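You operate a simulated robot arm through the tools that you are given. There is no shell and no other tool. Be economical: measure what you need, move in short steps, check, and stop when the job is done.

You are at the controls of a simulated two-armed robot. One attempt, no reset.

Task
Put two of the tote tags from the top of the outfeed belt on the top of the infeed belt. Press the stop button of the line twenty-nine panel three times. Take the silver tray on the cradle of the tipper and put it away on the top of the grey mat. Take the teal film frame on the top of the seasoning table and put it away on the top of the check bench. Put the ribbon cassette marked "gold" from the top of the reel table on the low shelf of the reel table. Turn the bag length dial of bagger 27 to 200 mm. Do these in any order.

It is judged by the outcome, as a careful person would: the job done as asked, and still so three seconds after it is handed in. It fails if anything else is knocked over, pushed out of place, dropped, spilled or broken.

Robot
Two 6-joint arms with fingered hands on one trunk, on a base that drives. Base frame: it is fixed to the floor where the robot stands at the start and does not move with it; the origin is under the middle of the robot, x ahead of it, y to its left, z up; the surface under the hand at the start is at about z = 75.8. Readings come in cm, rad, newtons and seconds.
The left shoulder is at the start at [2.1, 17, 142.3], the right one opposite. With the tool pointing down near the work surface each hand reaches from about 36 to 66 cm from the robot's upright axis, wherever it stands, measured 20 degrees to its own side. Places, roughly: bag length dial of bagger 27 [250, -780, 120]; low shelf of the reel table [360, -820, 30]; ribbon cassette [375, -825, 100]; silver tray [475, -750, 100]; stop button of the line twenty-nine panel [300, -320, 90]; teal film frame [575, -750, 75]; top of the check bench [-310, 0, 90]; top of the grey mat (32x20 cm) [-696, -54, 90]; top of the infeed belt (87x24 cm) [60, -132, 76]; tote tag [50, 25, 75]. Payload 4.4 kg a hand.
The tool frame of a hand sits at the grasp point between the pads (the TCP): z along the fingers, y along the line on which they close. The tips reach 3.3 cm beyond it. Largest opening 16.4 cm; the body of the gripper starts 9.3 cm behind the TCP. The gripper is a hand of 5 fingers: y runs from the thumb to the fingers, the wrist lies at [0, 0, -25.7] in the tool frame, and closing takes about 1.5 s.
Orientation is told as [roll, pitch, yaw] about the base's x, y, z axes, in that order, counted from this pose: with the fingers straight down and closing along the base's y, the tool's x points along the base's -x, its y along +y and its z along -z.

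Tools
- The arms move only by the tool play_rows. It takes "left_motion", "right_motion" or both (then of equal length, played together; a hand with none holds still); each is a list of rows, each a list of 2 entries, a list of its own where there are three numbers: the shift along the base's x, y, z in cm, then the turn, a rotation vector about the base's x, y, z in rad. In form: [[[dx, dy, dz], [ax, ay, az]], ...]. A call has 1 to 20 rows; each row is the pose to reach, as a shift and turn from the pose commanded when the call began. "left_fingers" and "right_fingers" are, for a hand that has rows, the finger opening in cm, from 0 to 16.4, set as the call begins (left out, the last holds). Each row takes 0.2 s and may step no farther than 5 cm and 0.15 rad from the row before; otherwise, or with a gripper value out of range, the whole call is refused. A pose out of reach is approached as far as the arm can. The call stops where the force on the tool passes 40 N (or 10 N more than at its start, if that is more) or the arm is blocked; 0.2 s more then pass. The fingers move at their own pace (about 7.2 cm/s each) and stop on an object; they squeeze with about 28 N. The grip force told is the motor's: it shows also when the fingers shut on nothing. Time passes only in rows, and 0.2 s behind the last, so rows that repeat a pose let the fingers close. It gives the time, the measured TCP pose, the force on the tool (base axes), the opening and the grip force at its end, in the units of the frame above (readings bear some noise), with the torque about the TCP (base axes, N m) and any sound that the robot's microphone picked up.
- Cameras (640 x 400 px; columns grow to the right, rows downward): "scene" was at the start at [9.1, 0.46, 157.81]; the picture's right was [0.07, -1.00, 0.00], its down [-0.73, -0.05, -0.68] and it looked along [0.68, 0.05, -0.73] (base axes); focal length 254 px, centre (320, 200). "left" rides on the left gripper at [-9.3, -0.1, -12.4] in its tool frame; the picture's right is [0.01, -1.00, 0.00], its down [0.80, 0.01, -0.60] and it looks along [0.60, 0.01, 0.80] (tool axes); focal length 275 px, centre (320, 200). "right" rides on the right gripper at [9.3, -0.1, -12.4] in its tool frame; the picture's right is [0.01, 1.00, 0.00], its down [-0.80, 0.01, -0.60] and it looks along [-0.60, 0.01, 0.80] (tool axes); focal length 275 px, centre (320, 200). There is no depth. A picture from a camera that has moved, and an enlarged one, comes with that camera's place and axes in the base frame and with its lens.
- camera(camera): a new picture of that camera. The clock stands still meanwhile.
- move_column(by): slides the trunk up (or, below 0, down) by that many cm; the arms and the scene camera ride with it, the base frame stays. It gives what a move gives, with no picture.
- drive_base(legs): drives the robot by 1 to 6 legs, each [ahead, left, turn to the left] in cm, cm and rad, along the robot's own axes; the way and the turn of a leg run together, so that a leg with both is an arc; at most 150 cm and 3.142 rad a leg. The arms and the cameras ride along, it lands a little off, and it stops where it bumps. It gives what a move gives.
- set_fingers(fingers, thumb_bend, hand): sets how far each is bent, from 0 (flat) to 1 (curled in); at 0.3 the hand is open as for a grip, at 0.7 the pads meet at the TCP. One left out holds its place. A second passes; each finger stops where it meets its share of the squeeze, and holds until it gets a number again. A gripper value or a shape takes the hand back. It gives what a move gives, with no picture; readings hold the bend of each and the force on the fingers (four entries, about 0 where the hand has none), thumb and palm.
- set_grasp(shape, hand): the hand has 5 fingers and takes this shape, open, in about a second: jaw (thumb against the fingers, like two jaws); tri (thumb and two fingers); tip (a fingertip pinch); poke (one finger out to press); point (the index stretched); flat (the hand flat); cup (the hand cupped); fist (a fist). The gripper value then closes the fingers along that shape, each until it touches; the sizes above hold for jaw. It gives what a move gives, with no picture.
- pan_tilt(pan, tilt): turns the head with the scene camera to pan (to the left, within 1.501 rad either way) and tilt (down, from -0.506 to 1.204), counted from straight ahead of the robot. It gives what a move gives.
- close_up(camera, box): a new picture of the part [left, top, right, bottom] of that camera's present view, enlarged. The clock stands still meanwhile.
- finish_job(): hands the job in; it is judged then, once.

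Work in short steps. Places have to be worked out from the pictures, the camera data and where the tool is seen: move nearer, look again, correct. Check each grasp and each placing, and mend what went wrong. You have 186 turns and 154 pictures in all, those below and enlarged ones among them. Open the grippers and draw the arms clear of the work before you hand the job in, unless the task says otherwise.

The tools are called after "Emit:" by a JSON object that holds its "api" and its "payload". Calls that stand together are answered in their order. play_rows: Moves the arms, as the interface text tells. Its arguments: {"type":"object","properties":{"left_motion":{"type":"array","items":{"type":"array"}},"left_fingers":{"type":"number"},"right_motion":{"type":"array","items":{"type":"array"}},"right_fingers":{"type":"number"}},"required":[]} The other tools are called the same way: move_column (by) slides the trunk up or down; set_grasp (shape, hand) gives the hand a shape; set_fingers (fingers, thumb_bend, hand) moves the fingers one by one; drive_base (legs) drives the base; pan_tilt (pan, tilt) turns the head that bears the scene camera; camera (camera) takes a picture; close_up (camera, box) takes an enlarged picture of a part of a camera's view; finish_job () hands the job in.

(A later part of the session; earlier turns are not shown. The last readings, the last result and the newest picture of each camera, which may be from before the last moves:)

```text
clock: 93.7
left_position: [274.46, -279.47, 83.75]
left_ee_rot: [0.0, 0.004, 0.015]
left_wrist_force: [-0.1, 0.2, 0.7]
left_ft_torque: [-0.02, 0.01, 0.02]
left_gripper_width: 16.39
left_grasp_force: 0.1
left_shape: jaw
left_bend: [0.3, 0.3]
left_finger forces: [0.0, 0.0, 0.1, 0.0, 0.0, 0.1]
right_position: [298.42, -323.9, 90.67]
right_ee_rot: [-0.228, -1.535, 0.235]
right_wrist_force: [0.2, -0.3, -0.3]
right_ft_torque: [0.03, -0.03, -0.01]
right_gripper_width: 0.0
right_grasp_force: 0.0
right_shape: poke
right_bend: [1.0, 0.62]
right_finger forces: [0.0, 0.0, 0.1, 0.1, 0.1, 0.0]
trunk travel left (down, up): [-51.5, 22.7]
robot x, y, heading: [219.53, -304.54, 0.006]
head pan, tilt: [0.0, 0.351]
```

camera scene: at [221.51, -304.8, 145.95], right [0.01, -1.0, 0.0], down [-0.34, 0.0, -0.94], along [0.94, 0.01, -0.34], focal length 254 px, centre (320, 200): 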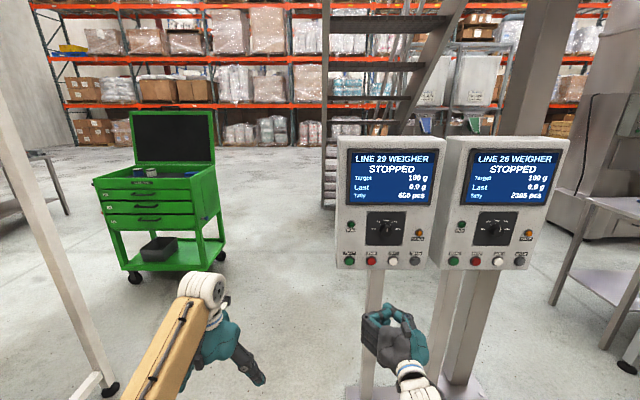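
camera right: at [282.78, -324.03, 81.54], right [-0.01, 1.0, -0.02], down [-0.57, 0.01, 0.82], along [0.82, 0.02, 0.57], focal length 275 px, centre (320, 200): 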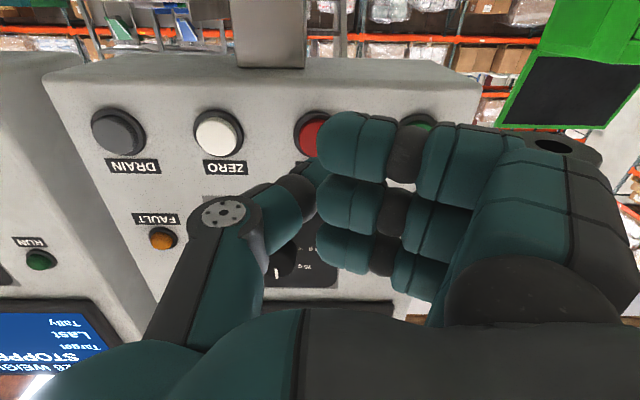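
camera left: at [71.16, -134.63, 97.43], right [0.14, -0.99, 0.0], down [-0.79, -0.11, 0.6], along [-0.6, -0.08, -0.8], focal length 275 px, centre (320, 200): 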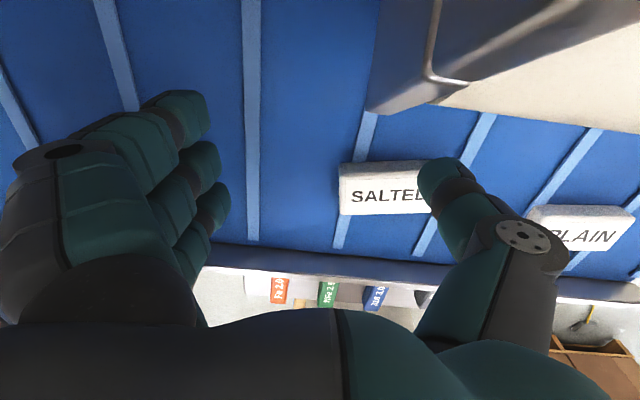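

Two presses done. Third press, then I retract well clear.

Emit:
{"api": "play_rows", "payload": {"right_motion": [[[1.3, 0, 0], [0, 0, 0]], [[2.3, 0, 0], [0, 0, 0]], [[3, 0, 0], [0, 0, 0]]]}}

Emit:
{"api": "play_rows", "payload": {"right_motion": [[[-4, 0, 0], [0, 0, 0]], [[-8, 0, 0], [0, 0, 0]], [[-12, 0, 0], [0, 0, 0]]]}}

Emit:
{"api": "drive_base", "payload": {"legs": [[-20, 0, 0]]}}

Emit:
{"api": "pan_tilt", "payload": {"pan": -0.7, "tilt": 0.2}}

Emit:
{"api": "camera", "payload": {"camera": "scene"}}

```text
clock: 94.5
left_position: [274.29, -279.49, 83.91]
left_ee_rot: [0.0, 0.003, 0.017]
left_wrist_force: [-0.6, 0.0, -0.7]
left_ft_torque: [-0.02, -0.01, 0.03]
left_gripper_width: 16.39
left_grasp_force: 0.1
left_shape: jaw
left_bend: [0.3, 0.3]
left_finger forces: [0.0, 0.0, 0.0, 0.0, 0.0, 0.1]
right_position: [301.33, -323.89, 90.45]
right_ee_rot: [-0.185, -1.536, 0.192]
right_wrist_force: [-13.5, -2.0, -0.5]
right_ft_torque: [-0.04, -0.13, -0.07]
right_gripper_width: 0.0
right_grasp_force: 0.1
right_shape: poke
right_bend: [1.0, 0.62]
right_finger forces: [0.0, 0.1, 0.1, 0.0, 14.3, 0.1]
trunk travel left (down, up): [-51.5, 22.7]
robot x, y, heading: [219.39, -304.6, 0.006]
head pan, tilt: [0.0, 0.351]
heard: click
```

```text
clock: 95.3
left_position: [274.36, -279.51, 83.78]
left_ee_rot: [-0.001, 0.002, 0.014]
left_wrist_force: [-0.3, 0.1, -0.5]
left_ft_torque: [-0.02, -0.03, 0.0]
left_gripper_width: 16.4
left_grasp_force: 0.1
left_shape: jaw
left_bend: [0.3, 0.3]
left_finger forces: [0.1, 0.1, 0.1, 0.1, 0.0, 0.0]
right_position: [289.31, -323.78, 90.76]
right_ee_rot: [-0.248, -1.537, 0.251]
right_wrist_force: [0.3, -0.1, 0.3]
right_ft_torque: [-0.01, 0.0, -0.01]
right_gripper_width: 0.0
right_grasp_force: 0.1
right_shape: poke
right_bend: [1.0, 0.62]
right_finger forces: [0.1, 0.0, 0.0, 0.1, 0.0, 0.0]
trunk travel left (down, up): [-51.5, 22.7]
robot x, y, heading: [219.31, -304.67, 0.005]
head pan, tilt: [0.0, 0.351]
```

```text
clock: 96.9
left_position: [254.75, -279.72, 83.84]
left_ee_rot: [-0.002, 0.004, 0.015]
left_wrist_force: [-0.6, 0.1, 0.4]
left_ft_torque: [0.0, -0.03, 0.01]
left_gripper_width: 16.41
left_grasp_force: 0.0
left_shape: jaw
left_bend: [0.3, 0.3]
left_finger forces: [0.0, 0.0, 0.0, 0.1, 0.0, 0.0]
right_position: [269.72, -324.1, 90.69]
right_ee_rot: [-0.236, -1.536, 0.241]
right_wrist_force: [-0.6, -0.1, 1.1]
right_ft_torque: [-0.01, 0.07, 0.0]
right_gripper_width: 0.0
right_grasp_force: 0.0
right_shape: poke
right_bend: [1.0, 0.62]
right_finger forces: [0.0, 0.0, 0.1, 0.0, 0.0, 0.0]
trunk travel left (down, up): [-51.5, 22.7]
robot x, y, heading: [200.17, -304.71, 0.003]
head pan, tilt: [0.0, 0.351]
```

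```text
clock: 98.0
left_position: [254.85, -279.64, 83.73]
left_ee_rot: [-0.003, 0.002, 0.015]
left_wrist_force: [-0.6, 0.3, 0.2]
left_ft_torque: [-0.03, 0.01, 0.0]
left_gripper_width: 16.38
left_grasp_force: 0.1
left_shape: jaw
left_bend: [0.3, 0.3]
left_finger forces: [0.0, 0.0, 0.0, 0.0, 0.0, 0.0]
right_position: [269.82, -324.02, 90.52]
right_ee_rot: [-0.231, -1.536, 0.237]
right_wrist_force: [0.5, 0.3, -1.2]
right_ft_torque: [-0.02, -0.01, 0.01]
right_gripper_width: 0.0
right_grasp_force: 0.0
right_shape: poke
right_bend: [1.0, 0.62]
right_finger forces: [0.0, 0.0, 0.1, 0.0, 0.1, 0.0]
trunk travel left (down, up): [-51.5, 22.7]
robot x, y, heading: [199.65, -304.9, 0.001]
head pan, tilt: [-0.7, 0.201]
```

```text
108 pictures are left
camera scene: at [208.67, -310.85, 147.36], right [-0.64, -0.77, 0.0], down [-0.15, 0.13, -0.98], along [0.75, -0.63, -0.2], focal length 254 px, centre (320, 200)
```

scene: 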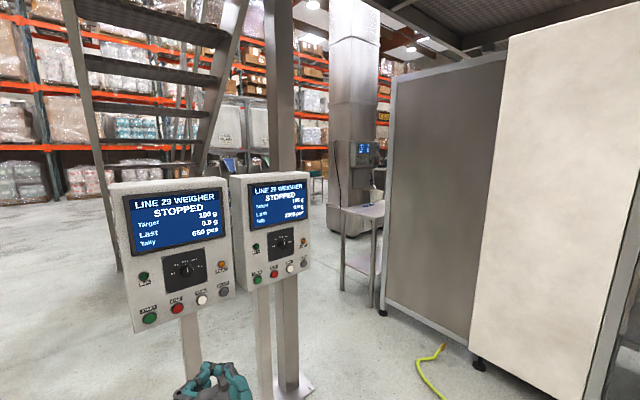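

Three clicks, and the panel is unchanged otherwise. I bring the right hand back to pointing down in jaw shape, raise the trunk, and look for a way to the y≈−800 area.

Emit:
{"api": "play_rows", "payload": {"right_motion": [[[0, 0, 1], [0, 0.14, 0]], [[0, 0, 2], [0, 0.28, 0]], [[-1, 0, 3], [0, 0.42, 0]], [[-2, 0, 3], [0, 0.56, 0]], [[-3, 0, 3], [0, 0.7, 0]], [[-4, 0, 3], [0, 0.84, 0]], [[-5, 0, 2], [0, 0.98, 0]], [[-6, 0, 1], [0, 1.12, 0]], [[-7, 0, 0], [0, 1.26, 0]], [[-8, 0, -1], [0, 1.4, 0]], [[-9, 0, -2], [0, 1.53, 0]]]}}

Emit:
{"api": "set_grasp", "payload": {"hand": "right", "shape": "jaw"}}

Emit:
{"api": "move_column", "payload": {"by": 22}}

Emit:
{"api": "pan_tilt", "payload": {"pan": -1.4, "tilt": 0.2}}

Emit:
{"api": "camera", "payload": {"camera": "scene"}}

Emit:
{"api": "pan_tilt", "payload": {"pan": -0.4, "tilt": 0.2}}

Emit:
{"api": "camera", "payload": {"camera": "scene"}}

```text
clock: 100.4
left_position: [254.81, -279.59, 83.68]
left_ee_rot: [-0.002, 0.005, 0.017]
left_wrist_force: [0.2, 0.0, 0.7]
left_ft_torque: [-0.01, 0.01, 0.03]
left_gripper_width: 16.4
left_grasp_force: 0.1
left_shape: jaw
left_bend: [0.3, 0.3]
left_finger forces: [0.0, 0.0, 0.1, 0.0, 0.1, 0.0]
right_position: [260.76, -323.89, 88.55]
right_ee_rot: [0.006, -0.004, 0.009]
right_wrist_force: [-0.1, 1.3, -0.6]
right_ft_torque: [0.06, 0.04, 0.0]
right_gripper_width: 0.02
right_grasp_force: 0.0
right_shape: poke
right_bend: [1.0, 0.62]
right_finger forces: [0.0, 0.0, 0.0, 0.1, 0.0, 0.0]
trunk travel left (down, up): [-51.5, 22.7]
robot x, y, heading: [199.84, -304.51, 0.004]
head pan, tilt: [-0.7, 0.201]
```

```text
clock: 101.3
left_position: [254.91, -279.69, 83.9]
left_ee_rot: [-0.001, 0.003, 0.016]
left_wrist_force: [-0.1, 0.0, -0.8]
left_ft_torque: [-0.01, 0.03, 0.0]
left_gripper_width: 16.4
left_grasp_force: 0.1
left_shape: jaw
left_bend: [0.3, 0.3]
left_finger forces: [0.1, 0.1, 0.0, 0.0, 0.0, 0.0]
right_position: [260.81, -324.02, 88.56]
right_ee_rot: [0.006, -0.007, 0.008]
right_wrist_force: [-0.3, 1.0, -0.6]
right_ft_torque: [0.0, -0.01, 0.02]
right_gripper_width: 16.4
right_grasp_force: 0.0
right_shape: jaw
right_bend: [0.3, 0.3]
right_finger forces: [0.0, 0.0, 0.1, 0.0, 0.1, 0.0]
trunk travel left (down, up): [-51.5, 22.7]
robot x, y, heading: [199.9, -304.69, -0.001]
head pan, tilt: [-0.7, 0.201]
```

```text
clock: 103.6
left_position: [254.79, -279.63, 105.68]
left_ee_rot: [-0.002, 0.005, 0.017]
left_wrist_force: [0.3, -0.6, -0.3]
left_ft_torque: [-0.01, 0.0, -0.03]
left_gripper_width: 16.44
left_grasp_force: 0.0
left_shape: jaw
left_bend: [0.3, 0.3]
left_finger forces: [0.0, 0.0, 0.0, 0.1, 0.0, 0.0]
right_position: [260.81, -324.15, 110.54]
right_ee_rot: [0.005, -0.006, 0.008]
right_wrist_force: [0.6, -0.5, 0.0]
right_ft_torque: [0.07, 0.02, -0.01]
right_gripper_width: 16.39
right_grasp_force: 0.0
right_shape: jaw
right_bend: [0.3, 0.3]
right_finger forces: [0.1, 0.0, 0.0, 0.0, 0.1, 0.0]
trunk travel left (down, up): [-73.5, 0.7]
robot x, y, heading: [200.02, -304.91, 0.003]
head pan, tilt: [-0.7, 0.201]
```

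```text
clock: 104.7
left_position: [254.86, -279.62, 105.63]
left_ee_rot: [-0.003, 0.003, 0.015]
left_wrist_force: [-0.1, -0.5, -0.8]
left_ft_torque: [0.02, 0.02, -0.01]
left_gripper_width: 16.39
left_grasp_force: 0.0
left_shape: jaw
left_bend: [0.3, 0.3]
left_finger forces: [0.0, 0.0, 0.0, 0.0, 0.1, 0.0]
right_position: [260.89, -324.04, 110.56]
right_ee_rot: [0.006, -0.006, 0.011]
right_wrist_force: [0.4, 0.0, -0.6]
right_ft_torque: [-0.03, 0.01, -0.01]
right_gripper_width: 16.41
right_grasp_force: 0.1
right_shape: jaw
right_bend: [0.3, 0.3]
right_finger forces: [0.1, 0.0, 0.0, 0.1, 0.0, 0.0]
trunk travel left (down, up): [-73.5, 0.7]
robot x, y, heading: [199.58, -304.72, 0.001]
head pan, tilt: [-1.4, 0.201]
```

```text
107 pictures are left
camera scene: at [202.55, -314.06, 169.38], right [-0.98, -0.18, 0.0], down [-0.04, 0.2, -0.98], along [0.17, -0.96, -0.2], focal length 254 px, centre (320, 200)
```

scene: 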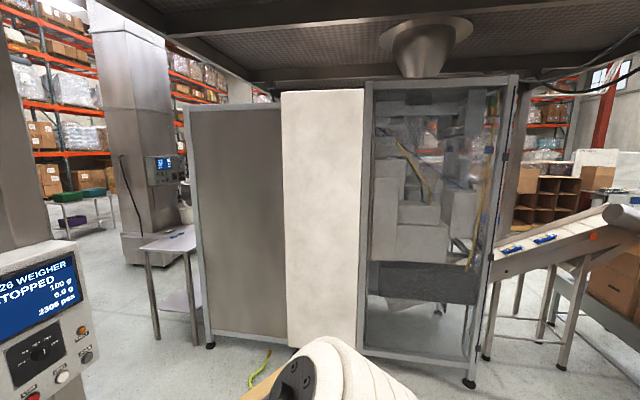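

```text
clock: 106.0
left_position: [254.7, -279.65, 105.83]
left_ee_rot: [-0.001, 0.004, 0.016]
left_wrist_force: [0.0, -0.6, 0.3]
left_ft_torque: [0.03, -0.01, 0.0]
left_gripper_width: 16.42
left_grasp_force: 0.0
left_shape: jaw
left_bend: [0.3, 0.3]
left_finger forces: [0.0, 0.1, 0.1, 0.0, 0.1, 0.0]
right_position: [260.79, -323.97, 110.5]
right_ee_rot: [0.007, -0.005, 0.009]
right_wrist_force: [-0.6, -0.1, -0.3]
right_ft_torque: [0.02, -0.03, 0.01]
right_gripper_width: 16.4
right_grasp_force: 0.1
right_shape: jaw
right_bend: [0.3, 0.3]
right_finger forces: [0.1, 0.0, 0.1, 0.0, 0.0, 0.0]
trunk travel left (down, up): [-73.5, 0.7]
robot x, y, heading: [199.96, -304.51, 0.002]
head pan, tilt: [-0.4, 0.201]
```

```text
106 pictures are left
camera scene: at [209.51, -308.49, 169.37], right [-0.39, -0.92, 0.0], down [-0.18, 0.08, -0.98], along [0.9, -0.38, -0.2], focal length 254 px, centre (320, 200)
```

scene: 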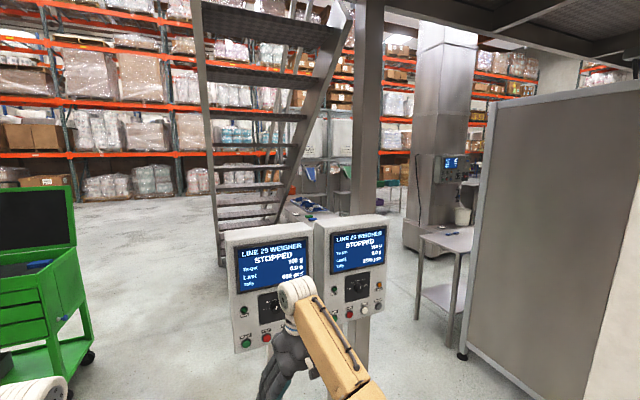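

The gap between the panels (y≈−311) and the green cart (y≈−203) is passable at y≈−257. I go left 47 cm and ahead 210 cm, then look around toward −y.

Emit:
{"api": "drive_base", "payload": {"legs": [[0, 47.5, 0], [150, 0, 0], [55, 0, 0]]}}

Emit:
{"api": "pan_tilt", "payload": {"pan": -1.2, "tilt": 0.2}}

Emit:
{"api": "camera", "payload": {"camera": "scene"}}

```text
clock: 118.6
left_position: [459.25, -230.72, 105.71]
left_ee_rot: [-0.001, 0.006, 0.013]
left_wrist_force: [0.6, 0.0, 0.4]
left_ft_torque: [-0.02, 0.0, 0.02]
left_gripper_width: 16.42
left_grasp_force: 0.0
left_shape: jaw
left_bend: [0.3, 0.3]
left_finger forces: [0.0, 0.0, 0.0, 0.0, 0.1, 0.0]
right_position: [465.07, -275.21, 110.45]
right_ee_rot: [0.006, -0.005, 0.008]
right_wrist_force: [0.0, 0.3, 0.2]
right_ft_torque: [-0.01, 0.03, 0.01]
right_gripper_width: 16.4
right_grasp_force: 0.1
right_shape: jaw
right_bend: [0.3, 0.3]
right_finger forces: [0.1, 0.0, 0.0, 0.0, 0.1, 0.0]
trunk travel left (down, up): [-73.5, 0.7]
robot x, y, heading: [403.79, -255.72, 0.004]
head pan, tilt: [-0.4, 0.201]
```

```text
clock: 119.7
left_position: [459.2, -230.91, 105.78]
left_ee_rot: [-0.003, 0.006, 0.014]
left_wrist_force: [0.7, 0.3, -0.5]
left_ft_torque: [0.01, -0.04, -0.01]
left_gripper_width: 16.4
left_grasp_force: 0.1
left_shape: jaw
left_bend: [0.3, 0.3]
left_finger forces: [0.0, 0.0, 0.0, 0.1, 0.1, 0.1]
right_position: [465.05, -275.2, 110.49]
right_ee_rot: [0.004, -0.007, 0.008]
right_wrist_force: [-0.4, -0.4, 1.0]
right_ft_torque: [0.01, -0.02, 0.04]
right_gripper_width: 16.4
right_grasp_force: 0.0
right_shape: jaw
right_bend: [0.3, 0.3]
right_finger forces: [0.0, 0.0, 0.0, 0.1, 0.0, 0.1]
trunk travel left (down, up): [-73.5, 0.7]
robot x, y, heading: [403.92, -255.84, 0.004]
head pan, tilt: [-1.201, 0.201]
```

```text
105 pictures are left
camera scene: at [408.58, -264.67, 169.38], right [-0.93, -0.37, 0.0], down [-0.07, 0.19, -0.98], along [0.36, -0.91, -0.2], focal length 254 px, centre (320, 200)
```

scene: 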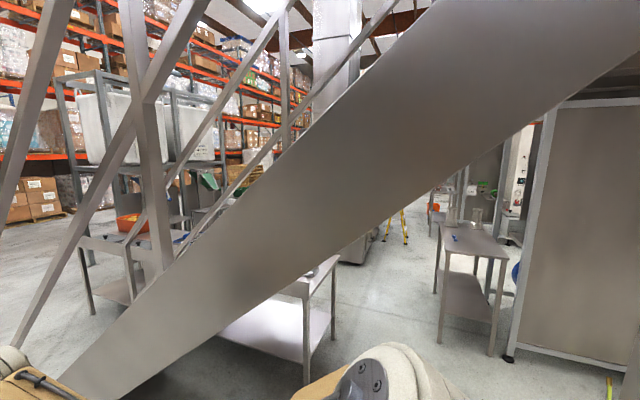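

A staircase blocks the direct way. I look more to the +x side to see whether there is a route around its foot.

Emit:
{"api": "pan_tilt", "payload": {"pan": -0.45, "tilt": 0.35}}

Emit:
{"api": "camera", "payload": {"camera": "scene"}}

```text
clock: 120.8
left_position: [459.09, -230.84, 105.66]
left_ee_rot: [-0.002, 0.005, 0.015]
left_wrist_force: [-0.2, 0.7, 0.1]
left_ft_torque: [-0.02, 0.01, -0.03]
left_gripper_width: 16.42
left_grasp_force: 0.0
left_shape: jaw
left_bend: [0.3, 0.3]
left_finger forces: [0.0, 0.1, 0.0, 0.1, 0.0, 0.0]
right_position: [465.08, -275.31, 110.49]
right_ee_rot: [0.005, -0.007, 0.006]
right_wrist_force: [0.0, -0.6, 0.0]
right_ft_torque: [0.0, -0.01, -0.02]
right_gripper_width: 16.38
right_grasp_force: 0.1
right_shape: jaw
right_bend: [0.3, 0.3]
right_finger forces: [0.0, 0.1, 0.0, 0.0, 0.0, 0.1]
trunk travel left (down, up): [-73.5, 0.7]
robot x, y, heading: [403.91, -255.81, 0.0]
head pan, tilt: [-0.45, 0.351]
```

```text
104 pictures are left
camera scene: at [413.56, -260.04, 167.97], right [-0.43, -0.9, 0.0], down [-0.31, 0.15, -0.94], along [0.85, -0.41, -0.34], focal length 254 px, centre (320, 200)
```

scene: 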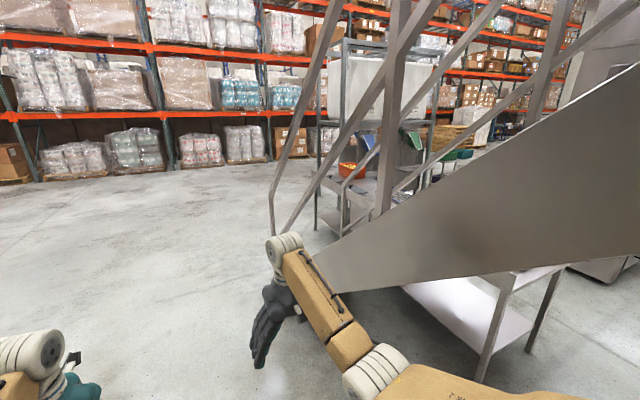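

The foot of the stairs is around x≈585–730, y≈−340…−370, and the aisle beyond is wide. I drive ahead along y=−256 to x≈775 and look toward −y there.

Emit:
{"api": "drive_base", "payload": {"legs": [[150, 0, 0], [150, 0, 0], [75, 0, 0]]}}

Emit:
{"api": "pan_tilt", "payload": {"pan": -1.45, "tilt": 0.25}}

Emit:
{"api": "camera", "payload": {"camera": "scene"}}

```text
clock: 138.9
left_position: [834.95, -234.58, 105.68]
left_ee_rot: [-0.002, 0.006, 0.0]
left_wrist_force: [-0.3, -0.3, -0.2]
left_ft_torque: [0.0, 0.0, -0.01]
left_gripper_width: 16.42
left_grasp_force: 0.1
left_shape: jaw
left_bend: [0.3, 0.3]
left_finger forces: [0.0, 0.1, 0.0, 0.0, 0.0, 0.0]
right_position: [840.32, -279.09, 110.44]
right_ee_rot: [0.006, -0.005, -0.008]
right_wrist_force: [0.3, -0.7, 0.4]
right_ft_torque: [0.02, 0.01, 0.01]
right_gripper_width: 16.4
right_grasp_force: 0.1
right_shape: jaw
right_bend: [0.3, 0.3]
right_finger forces: [0.1, 0.1, 0.0, 0.0, 0.0, 0.0]
trunk travel left (down, up): [-73.5, 0.7]
robot x, y, heading: [779.14, -258.74, -0.008]
head pan, tilt: [-0.45, 0.351]
```

```text
clock: 140.2
left_position: [834.78, -234.64, 105.73]
left_ee_rot: [-0.002, 0.005, 0.0]
left_wrist_force: [0.2, 0.3, 0.1]
left_ft_torque: [-0.03, 0.01, 0.01]
left_gripper_width: 16.4
left_grasp_force: 0.0
left_shape: jaw
left_bend: [0.3, 0.3]
left_finger forces: [0.0, 0.1, 0.1, 0.0, 0.0, 0.0]
right_position: [840.07, -279.18, 110.46]
right_ee_rot: [0.004, -0.007, -0.008]
right_wrist_force: [0.3, -0.5, 0.4]
right_ft_torque: [-0.03, 0.04, 0.01]
right_gripper_width: 16.41
right_grasp_force: 0.1
right_shape: jaw
right_bend: [0.3, 0.3]
right_finger forces: [0.1, 0.0, 0.1, 0.0, 0.0, 0.0]
trunk travel left (down, up): [-73.5, 0.7]
robot x, y, heading: [779.37, -259.03, -0.012]
head pan, tilt: [-1.45, 0.25]
```

```text
103 pictures are left
camera scene: at [781.59, -268.34, 168.92], right [-0.99, -0.11, 0.0], down [-0.03, 0.25, -0.97], along [0.11, -0.96, -0.25], focal length 254 px, centre (320, 200)
```

scene: 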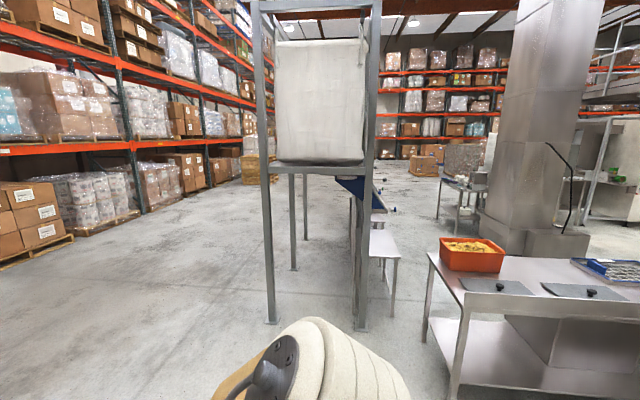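

The aisle at x>850 is wide open. I turn right to face −y, shift to x≈915 and go on to y≈−560.

Emit:
{"api": "drive_base", "payload": {"legs": [[0, 0, -1.56], [0, 135, 0], [150, 0, 0], [150, 0, 0]]}}

Emit:
{"api": "pan_tilt", "payload": {"pan": -0.7, "tilt": 0.25}}

Emit:
{"api": "camera", "payload": {"camera": "scene"}}

```text
clock: 164.9
left_position: [911.41, -621.0, 105.76]
left_ee_rot: [-0.002, 0.005, -1.66]
left_wrist_force: [0.8, 0.4, 0.5]
left_ft_torque: [0.0, -0.02, -0.02]
left_gripper_width: 16.4
left_grasp_force: 0.1
left_shape: jaw
left_bend: [0.3, 0.3]
left_finger forces: [0.0, 0.0, 0.1, 0.0, 0.1, 0.1]
right_position: [866.52, -622.29, 110.54]
right_ee_rot: [0.004, -0.007, -1.666]
right_wrist_force: [-0.5, -0.1, -0.3]
right_ft_torque: [0.01, -0.04, 0.02]
right_gripper_width: 16.36
right_grasp_force: 0.0
right_shape: jaw
right_bend: [0.3, 0.3]
right_finger forces: [0.0, 0.0, 0.1, 0.0, 0.1, 0.0]
trunk travel left (down, up): [-73.5, 0.7]
robot x, y, heading: [892.24, -564.01, -1.667]
head pan, tilt: [-1.45, 0.25]
```

```text
clock: 166.0
left_position: [911.37, -620.98, 105.74]
left_ee_rot: [-0.002, 0.005, -1.658]
left_wrist_force: [0.0, 0.9, -0.2]
left_ft_torque: [-0.01, 0.0, -0.02]
left_gripper_width: 16.39
left_grasp_force: 0.1
left_shape: jaw
left_bend: [0.3, 0.3]
left_finger forces: [0.0, 0.0, 0.0, 0.0, 0.0, 0.1]
right_position: [866.6, -622.42, 110.55]
right_ee_rot: [0.005, -0.008, -1.666]
right_wrist_force: [-0.1, 0.4, -0.1]
right_ft_torque: [0.02, 0.01, 0.02]
right_gripper_width: 16.39
right_grasp_force: 0.0
right_shape: jaw
right_bend: [0.3, 0.3]
right_finger forces: [0.0, 0.0, 0.1, 0.0, 0.1, 0.0]
trunk travel left (down, up): [-73.5, 0.7]
robot x, y, heading: [891.94, -563.52, -1.671]
head pan, tilt: [-0.7, 0.25]
```

```text
102 pictures are left
camera scene: at [885.27, -571.32, 168.92], right [-0.7, 0.72, 0.0], down [0.18, 0.17, -0.97], along [-0.7, -0.67, -0.25], focal length 254 px, centre (320, 200)
```

scene: 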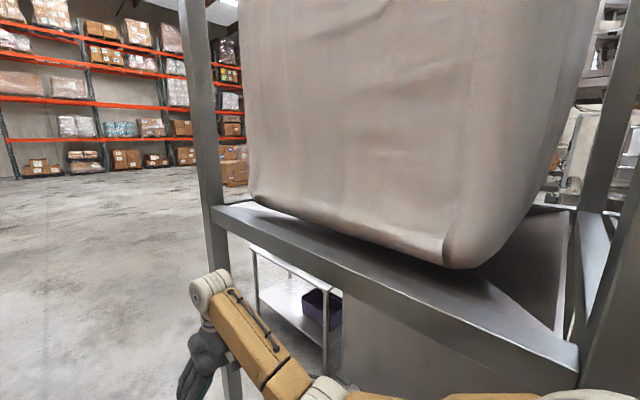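

I'm close to a bag frame; I shift 30 cm left (+x), square the heading and go on 170 cm past it.

Emit:
{"api": "drive_base", "payload": {"legs": [[0, 30, 0], [0, 0, 0.1], [150, 0, 0], [30, 0, 0]]}}

Emit:
{"api": "pan_tilt", "payload": {"pan": -1.45, "tilt": 0.25}}

Emit:
{"api": "camera", "payload": {"camera": "scene"}}

```text
clock: 177.2
left_position: [948.96, -800.29, 105.77]
left_ee_rot: [-0.002, 0.005, -1.539]
left_wrist_force: [0.3, -0.4, 0.4]
left_ft_torque: [0.02, -0.02, -0.05]
left_gripper_width: 16.38
left_grasp_force: 0.0
left_shape: jaw
left_bend: [0.3, 0.3]
left_finger forces: [0.0, 0.1, 0.0, 0.0, 0.0, 0.0]
right_position: [904.64, -806.9, 110.43]
right_ee_rot: [0.004, -0.005, -1.549]
right_wrist_force: [0.1, -0.5, -0.4]
right_ft_torque: [0.04, 0.02, 0.0]
right_gripper_width: 16.4
right_grasp_force: 0.0
right_shape: jaw
right_bend: [0.3, 0.3]
right_finger forces: [0.0, 0.0, 0.1, 0.0, 0.0, 0.1]
trunk travel left (down, up): [-73.5, 0.7]
robot x, y, heading: [922.89, -745.62, -1.551]
head pan, tilt: [-0.7, 0.25]
```

```text
clock: 178.3
left_position: [948.87, -800.3, 105.69]
left_ee_rot: [-0.003, 0.004, -1.54]
left_wrist_force: [0.4, 0.3, 0.3]
left_ft_torque: [0.01, -0.01, -0.01]
left_gripper_width: 16.4
left_grasp_force: 0.0
left_shape: jaw
left_bend: [0.3, 0.3]
left_finger forces: [0.1, 0.0, 0.0, 0.0, 0.0, 0.1]
right_position: [904.6, -806.91, 110.46]
right_ee_rot: [0.006, -0.005, -1.547]
right_wrist_force: [-0.4, -0.1, -0.7]
right_ft_torque: [-0.01, 0.01, 0.0]
right_gripper_width: 16.39
right_grasp_force: 0.1
right_shape: jaw
right_bend: [0.3, 0.3]
right_finger forces: [0.1, 0.0, 0.0, 0.0, 0.1, 0.0]
trunk travel left (down, up): [-73.5, 0.7]
robot x, y, heading: [923.1, -745.58, -1.553]
head pan, tilt: [-1.45, 0.25]
```

```text
101 pictures are left
camera scene: at [913.76, -748.02, 168.92], right [-0.14, 0.99, 0.0], down [0.24, 0.04, -0.97], along [-0.96, -0.14, -0.25], focal length 254 px, centre (320, 200)
```

scene: 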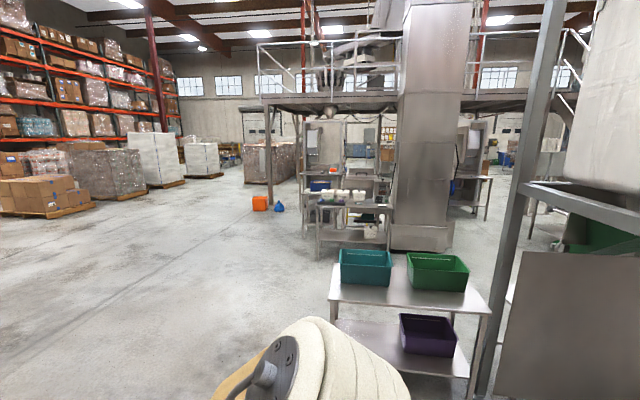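

The seasoning table (bottles) is at about [640, −755], with open floor to its south. I turn to face −x, move to y≈−840 and go ahead to x≈735 for a look.

Emit:
{"api": "drive_base", "payload": {"legs": [[0, 0, -1.585], [0, 95, 0], [150, 0, 0], [35, 0, 0]]}}

Emit:
{"api": "pan_tilt", "payload": {"pan": -0.4, "tilt": 0.45}}

Emit:
{"api": "camera", "payload": {"camera": "scene"}}

```text
clock: 196.2
left_position: [680.38, -860.46, 105.66]
left_ee_rot: [-0.001, 0.005, 3.124]
left_wrist_force: [-0.2, 0.8, -0.2]
left_ft_torque: [0.0, -0.02, 0.04]
left_gripper_width: 16.42
left_grasp_force: 0.1
left_shape: jaw
left_bend: [0.3, 0.3]
left_finger forces: [0.1, 0.0, 0.0, 0.1, 0.0, 0.0]
right_position: [675.76, -815.82, 110.47]
right_ee_rot: [0.004, -0.004, 3.114]
right_wrist_force: [-0.7, -0.6, -0.3]
right_ft_torque: [-0.07, -0.04, 0.01]
right_gripper_width: 16.39
right_grasp_force: 0.1
right_shape: jaw
right_bend: [0.3, 0.3]
right_finger forces: [0.0, 0.0, 0.0, 0.0, 0.0, 0.0]
trunk travel left (down, up): [-73.5, 0.7]
robot x, y, heading: [736.26, -837.43, 3.113]
head pan, tilt: [-1.45, 0.25]
```

```text
clock: 197.5
left_position: [680.5, -860.48, 105.73]
left_ee_rot: [-0.001, 0.006, 3.122]
left_wrist_force: [0.6, 0.6, 0.7]
left_ft_torque: [0.02, -0.01, 0.01]
left_gripper_width: 16.37
left_grasp_force: 0.0
left_shape: jaw
left_bend: [0.3, 0.3]
left_finger forces: [0.1, 0.0, 0.1, 0.1, 0.0, 0.0]
right_position: [675.92, -815.67, 110.58]
right_ee_rot: [0.006, -0.008, 3.112]
right_wrist_force: [-0.4, 0.0, 0.0]
right_ft_torque: [0.01, -0.01, 0.02]
right_gripper_width: 16.39
right_grasp_force: 0.1
right_shape: jaw
right_bend: [0.3, 0.3]
right_finger forces: [0.0, 0.0, 0.0, 0.1, 0.0, 0.0]
trunk travel left (down, up): [-73.5, 0.7]
robot x, y, heading: [736.15, -837.22, 3.11]
head pan, tilt: [-0.4, 0.45]
```

```text
100 pictures are left
camera scene: at [726.95, -833.35, 167.05], right [0.42, 0.91, 0.0], down [0.4, -0.18, -0.9], along [-0.82, 0.38, -0.44], focal length 254 px, centre (320, 200)
```

scene: 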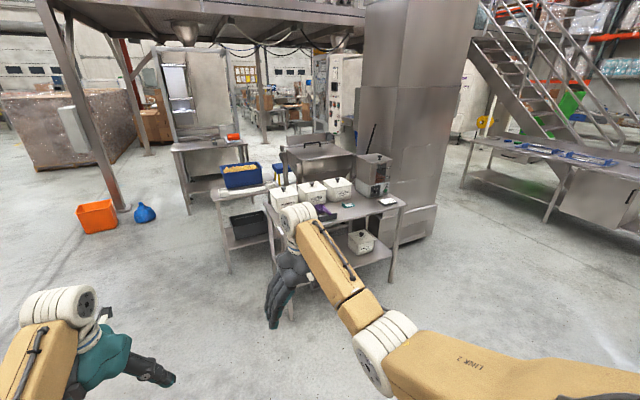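

I zoom in on the seasoning table top.

Emit:
{"api": "close_up", "payload": {"camera": "scene", "box": [190, 110, 430, 260]}}

```text
2.67 times, centred on (310, 185) of scene
camera zoom: at [726.95, -833.35, 167.05], right [0.42, 0.91, 0.0], down [0.4, -0.18, -0.9], along [-0.82, 0.38, -0.44], focal length 678 px, centre (347, 240)
```

zoom: 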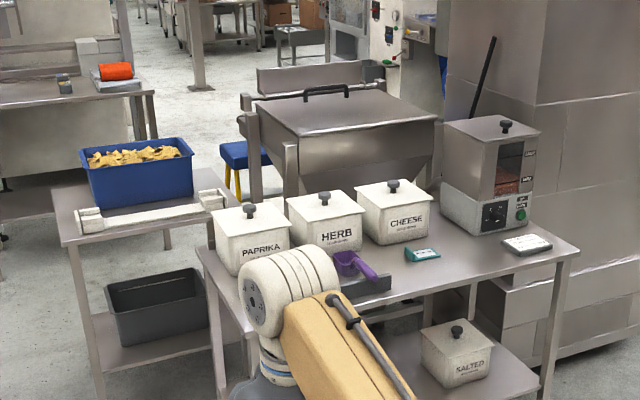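

The teal piece lies at about [578, −740] on the seasoning table, whose front edge is x≈597, facing me. I strafe right (+y) to y≈−757 and go ahead to x≈662.

Emit:
{"api": "drive_base", "payload": {"legs": [[0, 0, 0.03], [0, -80, 0], [75, 0, 0]]}}

Emit:
{"api": "pan_tilt", "payload": {"pan": -0.1, "tilt": 0.7}}

Emit:
{"api": "camera", "payload": {"camera": "scene"}}

Emit:
{"api": "camera", "payload": {"camera": "right"}}

```text
clock: 201.2
left_position: [677.35, -798.32, 105.66]
left_ee_rot: [0.003, 0.006, 3.013]
left_wrist_force: [-0.2, 0.2, 0.0]
left_ft_torque: [-0.05, -0.02, -0.03]
left_gripper_width: 16.41
left_grasp_force: 0.0
left_shape: jaw
left_bend: [0.3, 0.3]
left_finger forces: [0.1, 0.0, 0.0, 0.0, 0.1, 0.0]
right_position: [677.69, -753.51, 110.5]
right_ee_rot: [0.007, -0.008, 3.005]
right_wrist_force: [-0.6, 0.8, -0.4]
right_ft_torque: [-0.05, -0.03, -0.02]
right_gripper_width: 16.4
right_grasp_force: 0.0
right_shape: jaw
right_bend: [0.3, 0.3]
right_finger forces: [0.0, 0.0, 0.0, 0.1, 0.0, 0.1]
trunk travel left (down, up): [-73.5, 0.7]
robot x, y, heading: [735.23, -781.35, 3.0]
head pan, tilt: [-0.4, 0.45]
stopped in leg 2: the robot was blocked; the commanded pose is now the measured one
```

```text
clock: 202.0
left_position: [677.3, -798.44, 105.66]
left_ee_rot: [0.0, 0.005, 3.014]
left_wrist_force: [-1.1, 0.4, -0.2]
left_ft_torque: [0.0, 0.02, 0.03]
left_gripper_width: 16.42
left_grasp_force: 0.0
left_shape: jaw
left_bend: [0.3, 0.3]
left_finger forces: [0.0, 0.0, 0.1, 0.1, 0.1, 0.1]
right_position: [677.92, -753.67, 110.55]
right_ee_rot: [0.006, -0.007, 3.006]
right_wrist_force: [0.3, 0.6, -0.1]
right_ft_torque: [0.02, -0.03, -0.04]
right_gripper_width: 16.4
right_grasp_force: 0.1
right_shape: jaw
right_bend: [0.3, 0.3]
right_finger forces: [0.0, 0.0, 0.0, 0.0, 0.0, 0.0]
trunk travel left (down, up): [-73.5, 0.7]
robot x, y, heading: [735.01, -781.24, 3.004]
head pan, tilt: [-0.099, 0.7]
```

```text
98 pictures are left
camera scene: at [726.19, -779.26, 164.84], right [0.24, 0.97, 0.0], down [0.63, -0.15, -0.77], along [-0.74, 0.18, -0.64], focal length 254 px, centre (320, 200)
```

scene: 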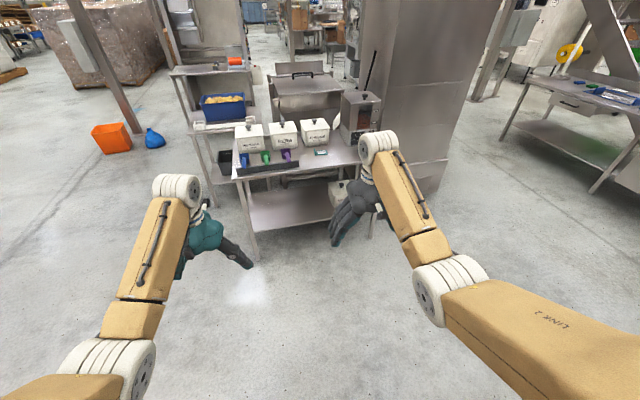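

```text
97 pictures are left
camera right: at [687.19, -754.76, 122.9], right [-0.12, -0.99, 0.01], down [-0.79, 0.1, 0.61], along [-0.6, 0.07, -0.8], focal length 275 px, centre (320, 200)
```

right: 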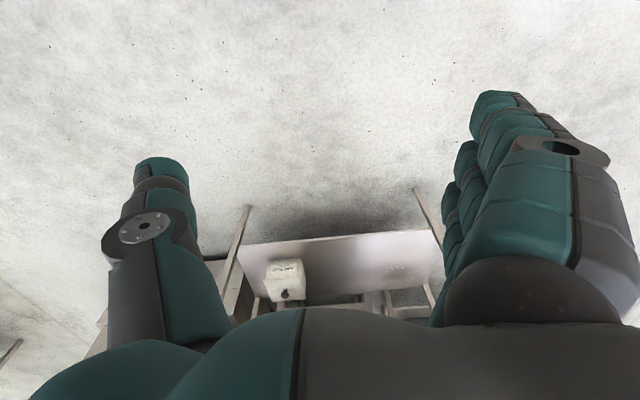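

Blocked again, probably by the table with the bins behind-right. I look there to check it.

Emit:
{"api": "pan_tilt", "payload": {"pan": -1.5, "tilt": 0.7}}

Emit:
{"api": "camera", "payload": {"camera": "scene"}}

```text
clock: 203.5
left_position: [677.35, -798.29, 105.72]
left_ee_rot: [0.003, 0.007, 3.012]
left_wrist_force: [-0.4, -0.2, -0.1]
left_ft_torque: [-0.02, 0.01, 0.0]
left_gripper_width: 16.42
left_grasp_force: 0.1
left_shape: jaw
left_bend: [0.3, 0.3]
left_finger forces: [0.1, 0.0, 0.1, 0.1, 0.0, 0.0]
right_position: [677.79, -753.57, 110.51]
right_ee_rot: [0.007, -0.008, 3.006]
right_wrist_force: [-0.1, 0.7, -0.6]
right_ft_torque: [0.02, 0.03, 0.0]
right_gripper_width: 16.41
right_grasp_force: 0.1
right_shape: jaw
right_bend: [0.3, 0.3]
right_finger forces: [0.0, 0.1, 0.1, 0.1, 0.0, 0.1]
trunk travel left (down, up): [-73.5, 0.7]
robot x, y, heading: [735.57, -781.14, 3.0]
head pan, tilt: [-1.499, 0.7]
```

```text
96 pictures are left
camera scene: at [735.03, -772.75, 164.84], right [1.0, -0.07, 0.0], down [-0.04, -0.64, -0.76], along [0.05, 0.76, -0.64], focal length 254 px, centre (320, 200)
```

scene: 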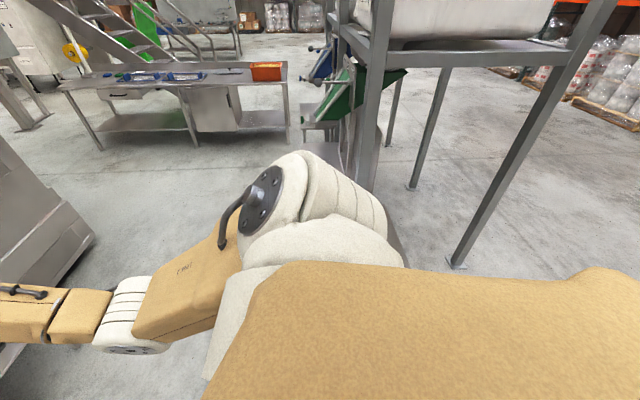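

I drive ahead 45 cm away from it while correcting the heading, then check what's behind by turning the head.

Emit:
{"api": "drive_base", "payload": {"legs": [[25, 4, 0.0], [20, 0, 0.13]]}}

Emit:
{"api": "camera", "payload": {"camera": "scene"}}

```text
clock: 206.6
left_position: [634.85, -805.23, 105.58]
left_ee_rot: [0.002, 0.007, -3.133]
left_wrist_force: [0.4, -0.4, 0.0]
left_ft_torque: [0.01, -0.03, -0.03]
left_gripper_width: 16.39
left_grasp_force: 0.0
left_shape: jaw
left_bend: [0.3, 0.3]
left_finger forces: [0.0, 0.0, 0.0, 0.1, 0.0, 0.0]
right_position: [629.26, -760.79, 110.5]
right_ee_rot: [0.007, -0.005, -3.141]
right_wrist_force: [-1.0, 0.5, -0.4]
right_ft_torque: [0.03, -0.04, 0.0]
right_gripper_width: 16.4
right_grasp_force: 0.1
right_shape: jaw
right_bend: [0.3, 0.3]
right_finger forces: [0.1, 0.0, 0.1, 0.0, 0.1, 0.0]
trunk travel left (down, up): [-73.5, 0.7]
robot x, y, heading: [690.42, -780.28, 3.135]
head pan, tilt: [-1.499, 0.7]
```

```text
95 pictures are left
camera scene: at [688.5, -771.97, 164.84], right [1.0, 0.07, 0.0], down [0.04, -0.64, -0.76], along [-0.05, 0.76, -0.64], focal length 254 px, centre (320, 200)
```

scene: 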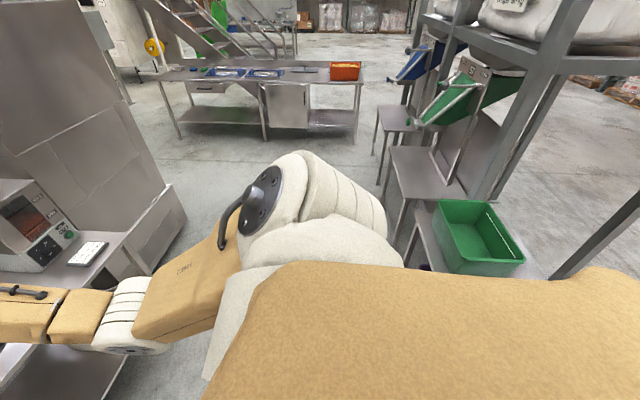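

The bins table is still in place. I go ahead 33 cm and 19 cm right so that the right hand comes over the teal piece, then look.

Emit:
{"api": "drive_base", "payload": {"legs": [[33, 0, 0], [0, -19, 0]]}}

Emit:
{"api": "pan_tilt", "payload": {"pan": 0, "tilt": 0.85}}

Emit:
{"api": "camera", "payload": {"camera": "scene"}}

Emit:
{"api": "camera", "payload": {"camera": "right"}}

```text
clock: 209.9
left_position: [601.89, -785.78, 105.57]
left_ee_rot: [0.002, 0.007, -3.135]
left_wrist_force: [0.0, 0.1, 0.7]
left_ft_torque: [-0.07, -0.03, 0.01]
left_gripper_width: 16.41
left_grasp_force: 0.1
left_shape: jaw
left_bend: [0.3, 0.3]
left_finger forces: [0.1, 0.0, 0.0, 0.0, 0.1, 0.1]
right_position: [596.28, -741.33, 110.56]
right_ee_rot: [0.008, -0.006, -3.141]
right_wrist_force: [0.4, 0.3, 0.2]
right_ft_torque: [-0.02, -0.02, 0.0]
right_gripper_width: 16.42
right_grasp_force: 0.2
right_shape: jaw
right_bend: [0.3, 0.3]
right_finger forces: [0.0, 0.1, 0.0, 0.1, 0.0, 0.1]
trunk travel left (down, up): [-73.5, 0.7]
robot x, y, heading: [657.31, -761.08, 3.138]
head pan, tilt: [-1.499, 0.7]
```

```text
clock: 211.5
left_position: [601.93, -785.9, 105.64]
left_ee_rot: [0.001, 0.008, -3.134]
left_wrist_force: [0.0, 0.1, 0.1]
left_ft_torque: [-0.01, 0.0, -0.01]
left_gripper_width: 16.42
left_grasp_force: 0.1
left_shape: jaw
left_bend: [0.3, 0.3]
left_finger forces: [0.0, 0.1, 0.1, 0.1, 0.0, 0.0]
right_position: [596.15, -741.62, 110.69]
right_ee_rot: [0.008, -0.008, -3.14]
right_wrist_force: [0.7, 0.9, -0.8]
right_ft_torque: [-0.01, 0.05, 0.02]
right_gripper_width: 16.38
right_grasp_force: 0.1
right_shape: jaw
right_bend: [0.3, 0.3]
right_finger forces: [0.1, 0.0, 0.0, 0.0, 0.0, 0.0]
trunk travel left (down, up): [-73.5, 0.7]
robot x, y, heading: [657.23, -760.89, 3.134]
head pan, tilt: [0.0, 0.85]
```

```text
94 pictures are left
camera scene: at [648.25, -761.07, 163.61], right [0.0, 1.0, 0.0], down [0.75, 0.0, -0.66], along [-0.66, 0.0, -0.75], focal length 254 px, centre (320, 200)
```

scene: 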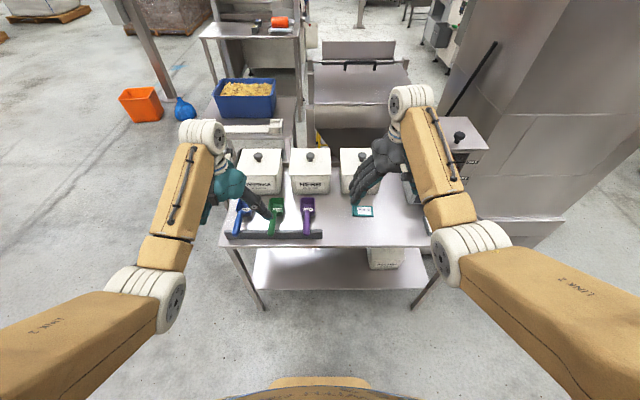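

```text
93 pictures are left
camera right: at [605.62, -741.37, 122.89], right [0.01, -1.0, 0.01], down [-0.8, -0.01, 0.61], along [-0.6, -0.01, -0.8], focal length 275 px, centre (320, 200)
```

right: 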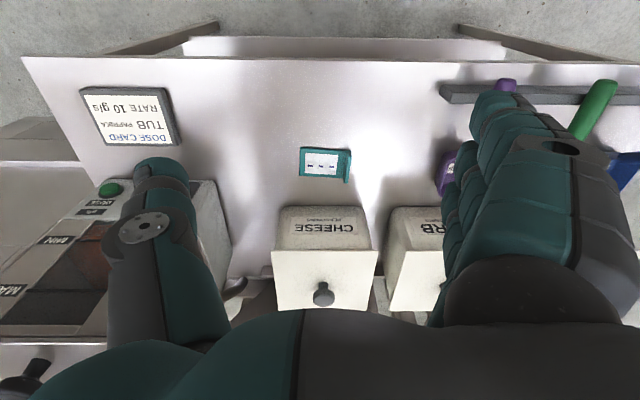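

The teal frame is at about [578.5, −742.6], lying flat, ~10×5.5 cm, just in front of the CHEESE tub (front x≈568). I need the base 20 cm closer.

Emit:
{"api": "drive_base", "payload": {"legs": [[20, 0, 0]]}}

Emit:
{"api": "play_rows", "payload": {"right_motion": [[[1, -0.5, -4], [0, 0, 0]], [[1.8, -0.9, -8], [0, 0, 0]], [[1.8, -0.9, -12], [0, 0, 0]], [[1.8, -0.9, -16], [0, 0, 0]], [[1.8, -0.9, -20], [0, 0, 0]], [[1.8, -0.9, -22], [0, 0, 0]]]}}

Emit:
{"api": "camera", "payload": {"camera": "right"}}

```text
clock: 213.1
left_position: [582.17, -785.97, 105.62]
left_ee_rot: [0.003, 0.007, -3.129]
left_wrist_force: [0.4, 0.0, -0.4]
left_ft_torque: [-0.02, -0.05, 0.0]
left_gripper_width: 16.41
left_grasp_force: 0.0
left_shape: jaw
left_bend: [0.3, 0.3]
left_finger forces: [0.0, 0.0, 0.0, 0.1, 0.0, 0.0]
right_position: [576.34, -741.62, 110.55]
right_ee_rot: [0.007, -0.005, -3.136]
right_wrist_force: [0.5, 0.1, -0.9]
right_ft_torque: [0.02, -0.04, -0.04]
right_gripper_width: 16.4
right_grasp_force: 0.1
right_shape: jaw
right_bend: [0.3, 0.3]
right_finger forces: [0.1, 0.0, 0.0, 0.1, 0.0, 0.0]
trunk travel left (down, up): [-73.5, 0.7]
robot x, y, heading: [637.62, -761.34, 3.142]
head pan, tilt: [0.0, 0.85]
```

```text
clock: 214.5
left_position: [582.25, -786.05, 105.75]
left_ee_rot: [0.002, 0.006, -3.13]
left_wrist_force: [-0.3, -0.7, 0.3]
left_ft_torque: [0.01, 0.03, 0.0]
left_gripper_width: 16.39
left_grasp_force: 0.0
left_shape: jaw
left_bend: [0.3, 0.3]
left_finger forces: [0.0, 0.1, 0.1, 0.0, 0.0, 0.1]
right_position: [578.25, -742.53, 88.68]
right_ee_rot: [0.007, -0.009, -3.138]
right_wrist_force: [-0.6, 1.1, 0.3]
right_ft_torque: [0.0, 0.02, 0.02]
right_gripper_width: 16.39
right_grasp_force: 0.0
right_shape: jaw
right_bend: [0.3, 0.3]
right_finger forces: [0.0, 0.1, 0.1, 0.1, 0.0, 0.0]
trunk travel left (down, up): [-73.5, 0.7]
robot x, y, heading: [637.17, -761.17, 3.139]
head pan, tilt: [0.0, 0.85]
```

```text
92 pictures are left
camera right: at [587.72, -742.31, 101.01], right [0.02, -1.0, 0.01], down [-0.8, -0.01, 0.61], along [-0.61, -0.02, -0.8], focal length 275 px, centre (320, 200)
```

right: 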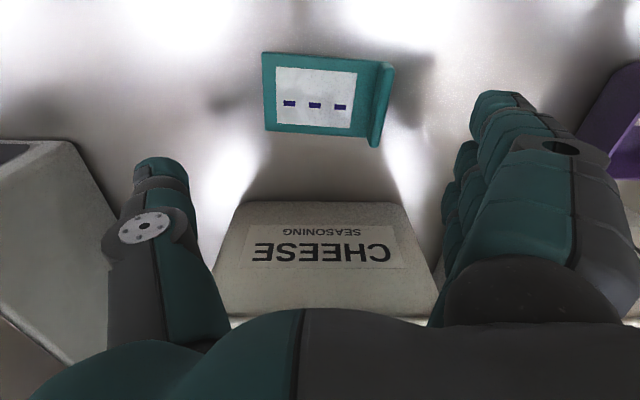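

The frame's centre is at about [580.2, −743.2], ~11×7 cm with a raised lip. I align and lower to z≈79.3.

Emit:
{"api": "play_rows", "payload": {"right_motion": [[[1, -0.4, -2], [0, 0, 0]], [[2, -0.7, -5], [0, 0, 0]], [[2, -0.7, -7.5], [0, 0, 0]], [[2, -0.7, -8.7], [0, 0, 0]], [[2, -0.7, -9.3], [0, 0, 0]]]}}

Emit:
{"api": "camera", "payload": {"camera": "right"}}

```text
clock: 215.2
left_position: [582.32, -785.98, 105.69]
left_ee_rot: [0.001, 0.008, -3.131]
left_wrist_force: [-1.1, 0.8, -0.3]
left_ft_torque: [0.01, -0.03, -0.03]
left_gripper_width: 16.39
left_grasp_force: 0.1
left_shape: jaw
left_bend: [0.3, 0.3]
left_finger forces: [0.1, 0.1, 0.0, 0.1, 0.0, 0.0]
right_position: [580.05, -743.19, 83.03]
right_ee_rot: [0.007, -0.003, -3.135]
right_wrist_force: [12.2, 1.1, 28.1]
right_ft_torque: [-0.24, -0.44, 0.15]
right_gripper_width: 16.41
right_grasp_force: 0.0
right_shape: jaw
right_bend: [0.3, 0.29]
right_finger forces: [4.0, 4.0, 3.9, 3.7, 12.3, 0.0]
trunk travel left (down, up): [-73.5, 0.7]
robot x, y, heading: [637.43, -760.89, 3.142]
head pan, tilt: [0.0, 0.85]
stopped in row 3 (right hand): the force on the tool passed its limit at 77 N (the readings are from after the stop); the commanded pose is now the measured one
```

```text
91 pictures are left
camera right: at [589.54, -743.09, 95.37], right [0.02, -1.0, 0.01], down [-0.8, -0.01, 0.6], along [-0.6, -0.02, -0.8], focal length 275 px, centre (320, 200)
```

right: 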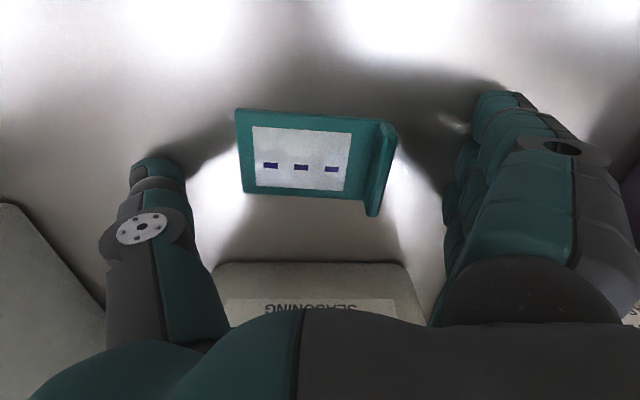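

The fingertips touched the table at TCP z=83, so the table top is about z=79.7. I lift 0.4 cm, shift 1 cm and close on the frame.

Emit:
{"api": "play_rows", "payload": {"right_motion": [[[0.5, 0, 0.5], [0, 0, 0]], [[1, 0, 0.4], [0, 0, 0]]]}}

Emit:
{"api": "play_rows", "payload": {"right_motion": [[[0, 0, 0], [0, 0, 0]], [[0, 0, 0], [0, 0, 0]], [[0, 0, 0], [0, 0, 0]], [[0, 0, 0], [0, 0, 0]], [[0, 0, 0], [0, 0, 0]], [[0, 0, 0], [0, 0, 0]], [[0, 0, 0], [0, 0, 0]]], "right_fingers": 5}}

Emit:
{"api": "camera", "payload": {"camera": "right"}}

```text
clock: 215.8
left_position: [582.41, -785.96, 105.64]
left_ee_rot: [-0.001, 0.007, -3.129]
left_wrist_force: [-0.2, -0.2, 1.0]
left_ft_torque: [0.01, 0.02, 0.0]
left_gripper_width: 16.41
left_grasp_force: 0.1
left_shape: jaw
left_bend: [0.3, 0.3]
left_finger forces: [0.1, 0.0, 0.0, 0.0, 0.0, 0.1]
right_position: [581.11, -743.33, 83.23]
right_ee_rot: [0.007, -0.002, -3.136]
right_wrist_force: [-2.9, 1.3, 3.6]
right_ft_torque: [0.02, 0.07, 0.03]
right_gripper_width: 16.41
right_grasp_force: 0.0
right_shape: jaw
right_bend: [0.3, 0.29]
right_finger forces: [0.4, 0.4, 0.3, 0.3, 2.0, 0.1]
trunk travel left (down, up): [-73.5, 0.7]
robot x, y, heading: [637.52, -760.8, 3.139]
head pan, tilt: [0.0, 0.85]
```

```text
clock: 217.4
left_position: [582.48, -786.23, 105.82]
left_ee_rot: [0.0, 0.005, -3.13]
left_wrist_force: [1.0, -0.8, 0.3]
left_ft_torque: [-0.02, 0.0, -0.02]
left_gripper_width: 16.41
left_grasp_force: 0.0
left_shape: jaw
left_bend: [0.3, 0.3]
left_finger forces: [0.0, 0.1, 0.0, 0.1, 0.0, 0.0]
right_position: [580.94, -743.57, 83.49]
right_ee_rot: [0.006, -0.011, -3.134]
right_wrist_force: [-2.4, -7.3, 35.9]
right_ft_torque: [1.95, 0.13, 0.09]
right_gripper_width: 6.3
right_grasp_force: 27.9
right_shape: jaw
right_bend: [0.73, 0.74]
right_finger forces: [0.0, 20.5, 10.7, 0.0, 49.2, 0.0]
trunk travel left (down, up): [-73.5, 0.7]
robot x, y, heading: [637.41, -760.59, 3.14]
head pan, tilt: [0.0, 0.85]
```

```text
90 pictures are left
camera right: at [590.43, -743.34, 95.88], right [0.02, -1.0, 0.01], down [-0.79, -0.01, 0.61], along [-0.61, -0.02, -0.79], focal length 275 px, centre (320, 200)
```

right: 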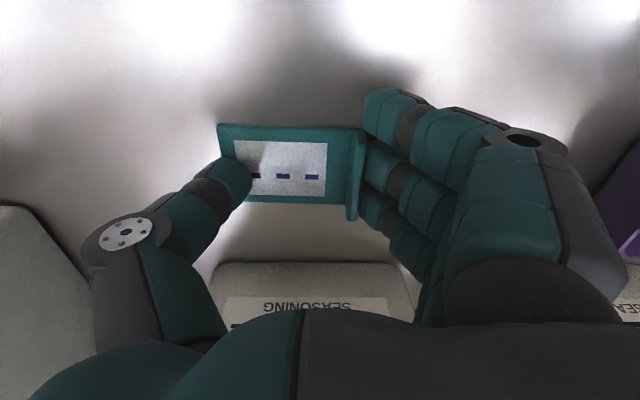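

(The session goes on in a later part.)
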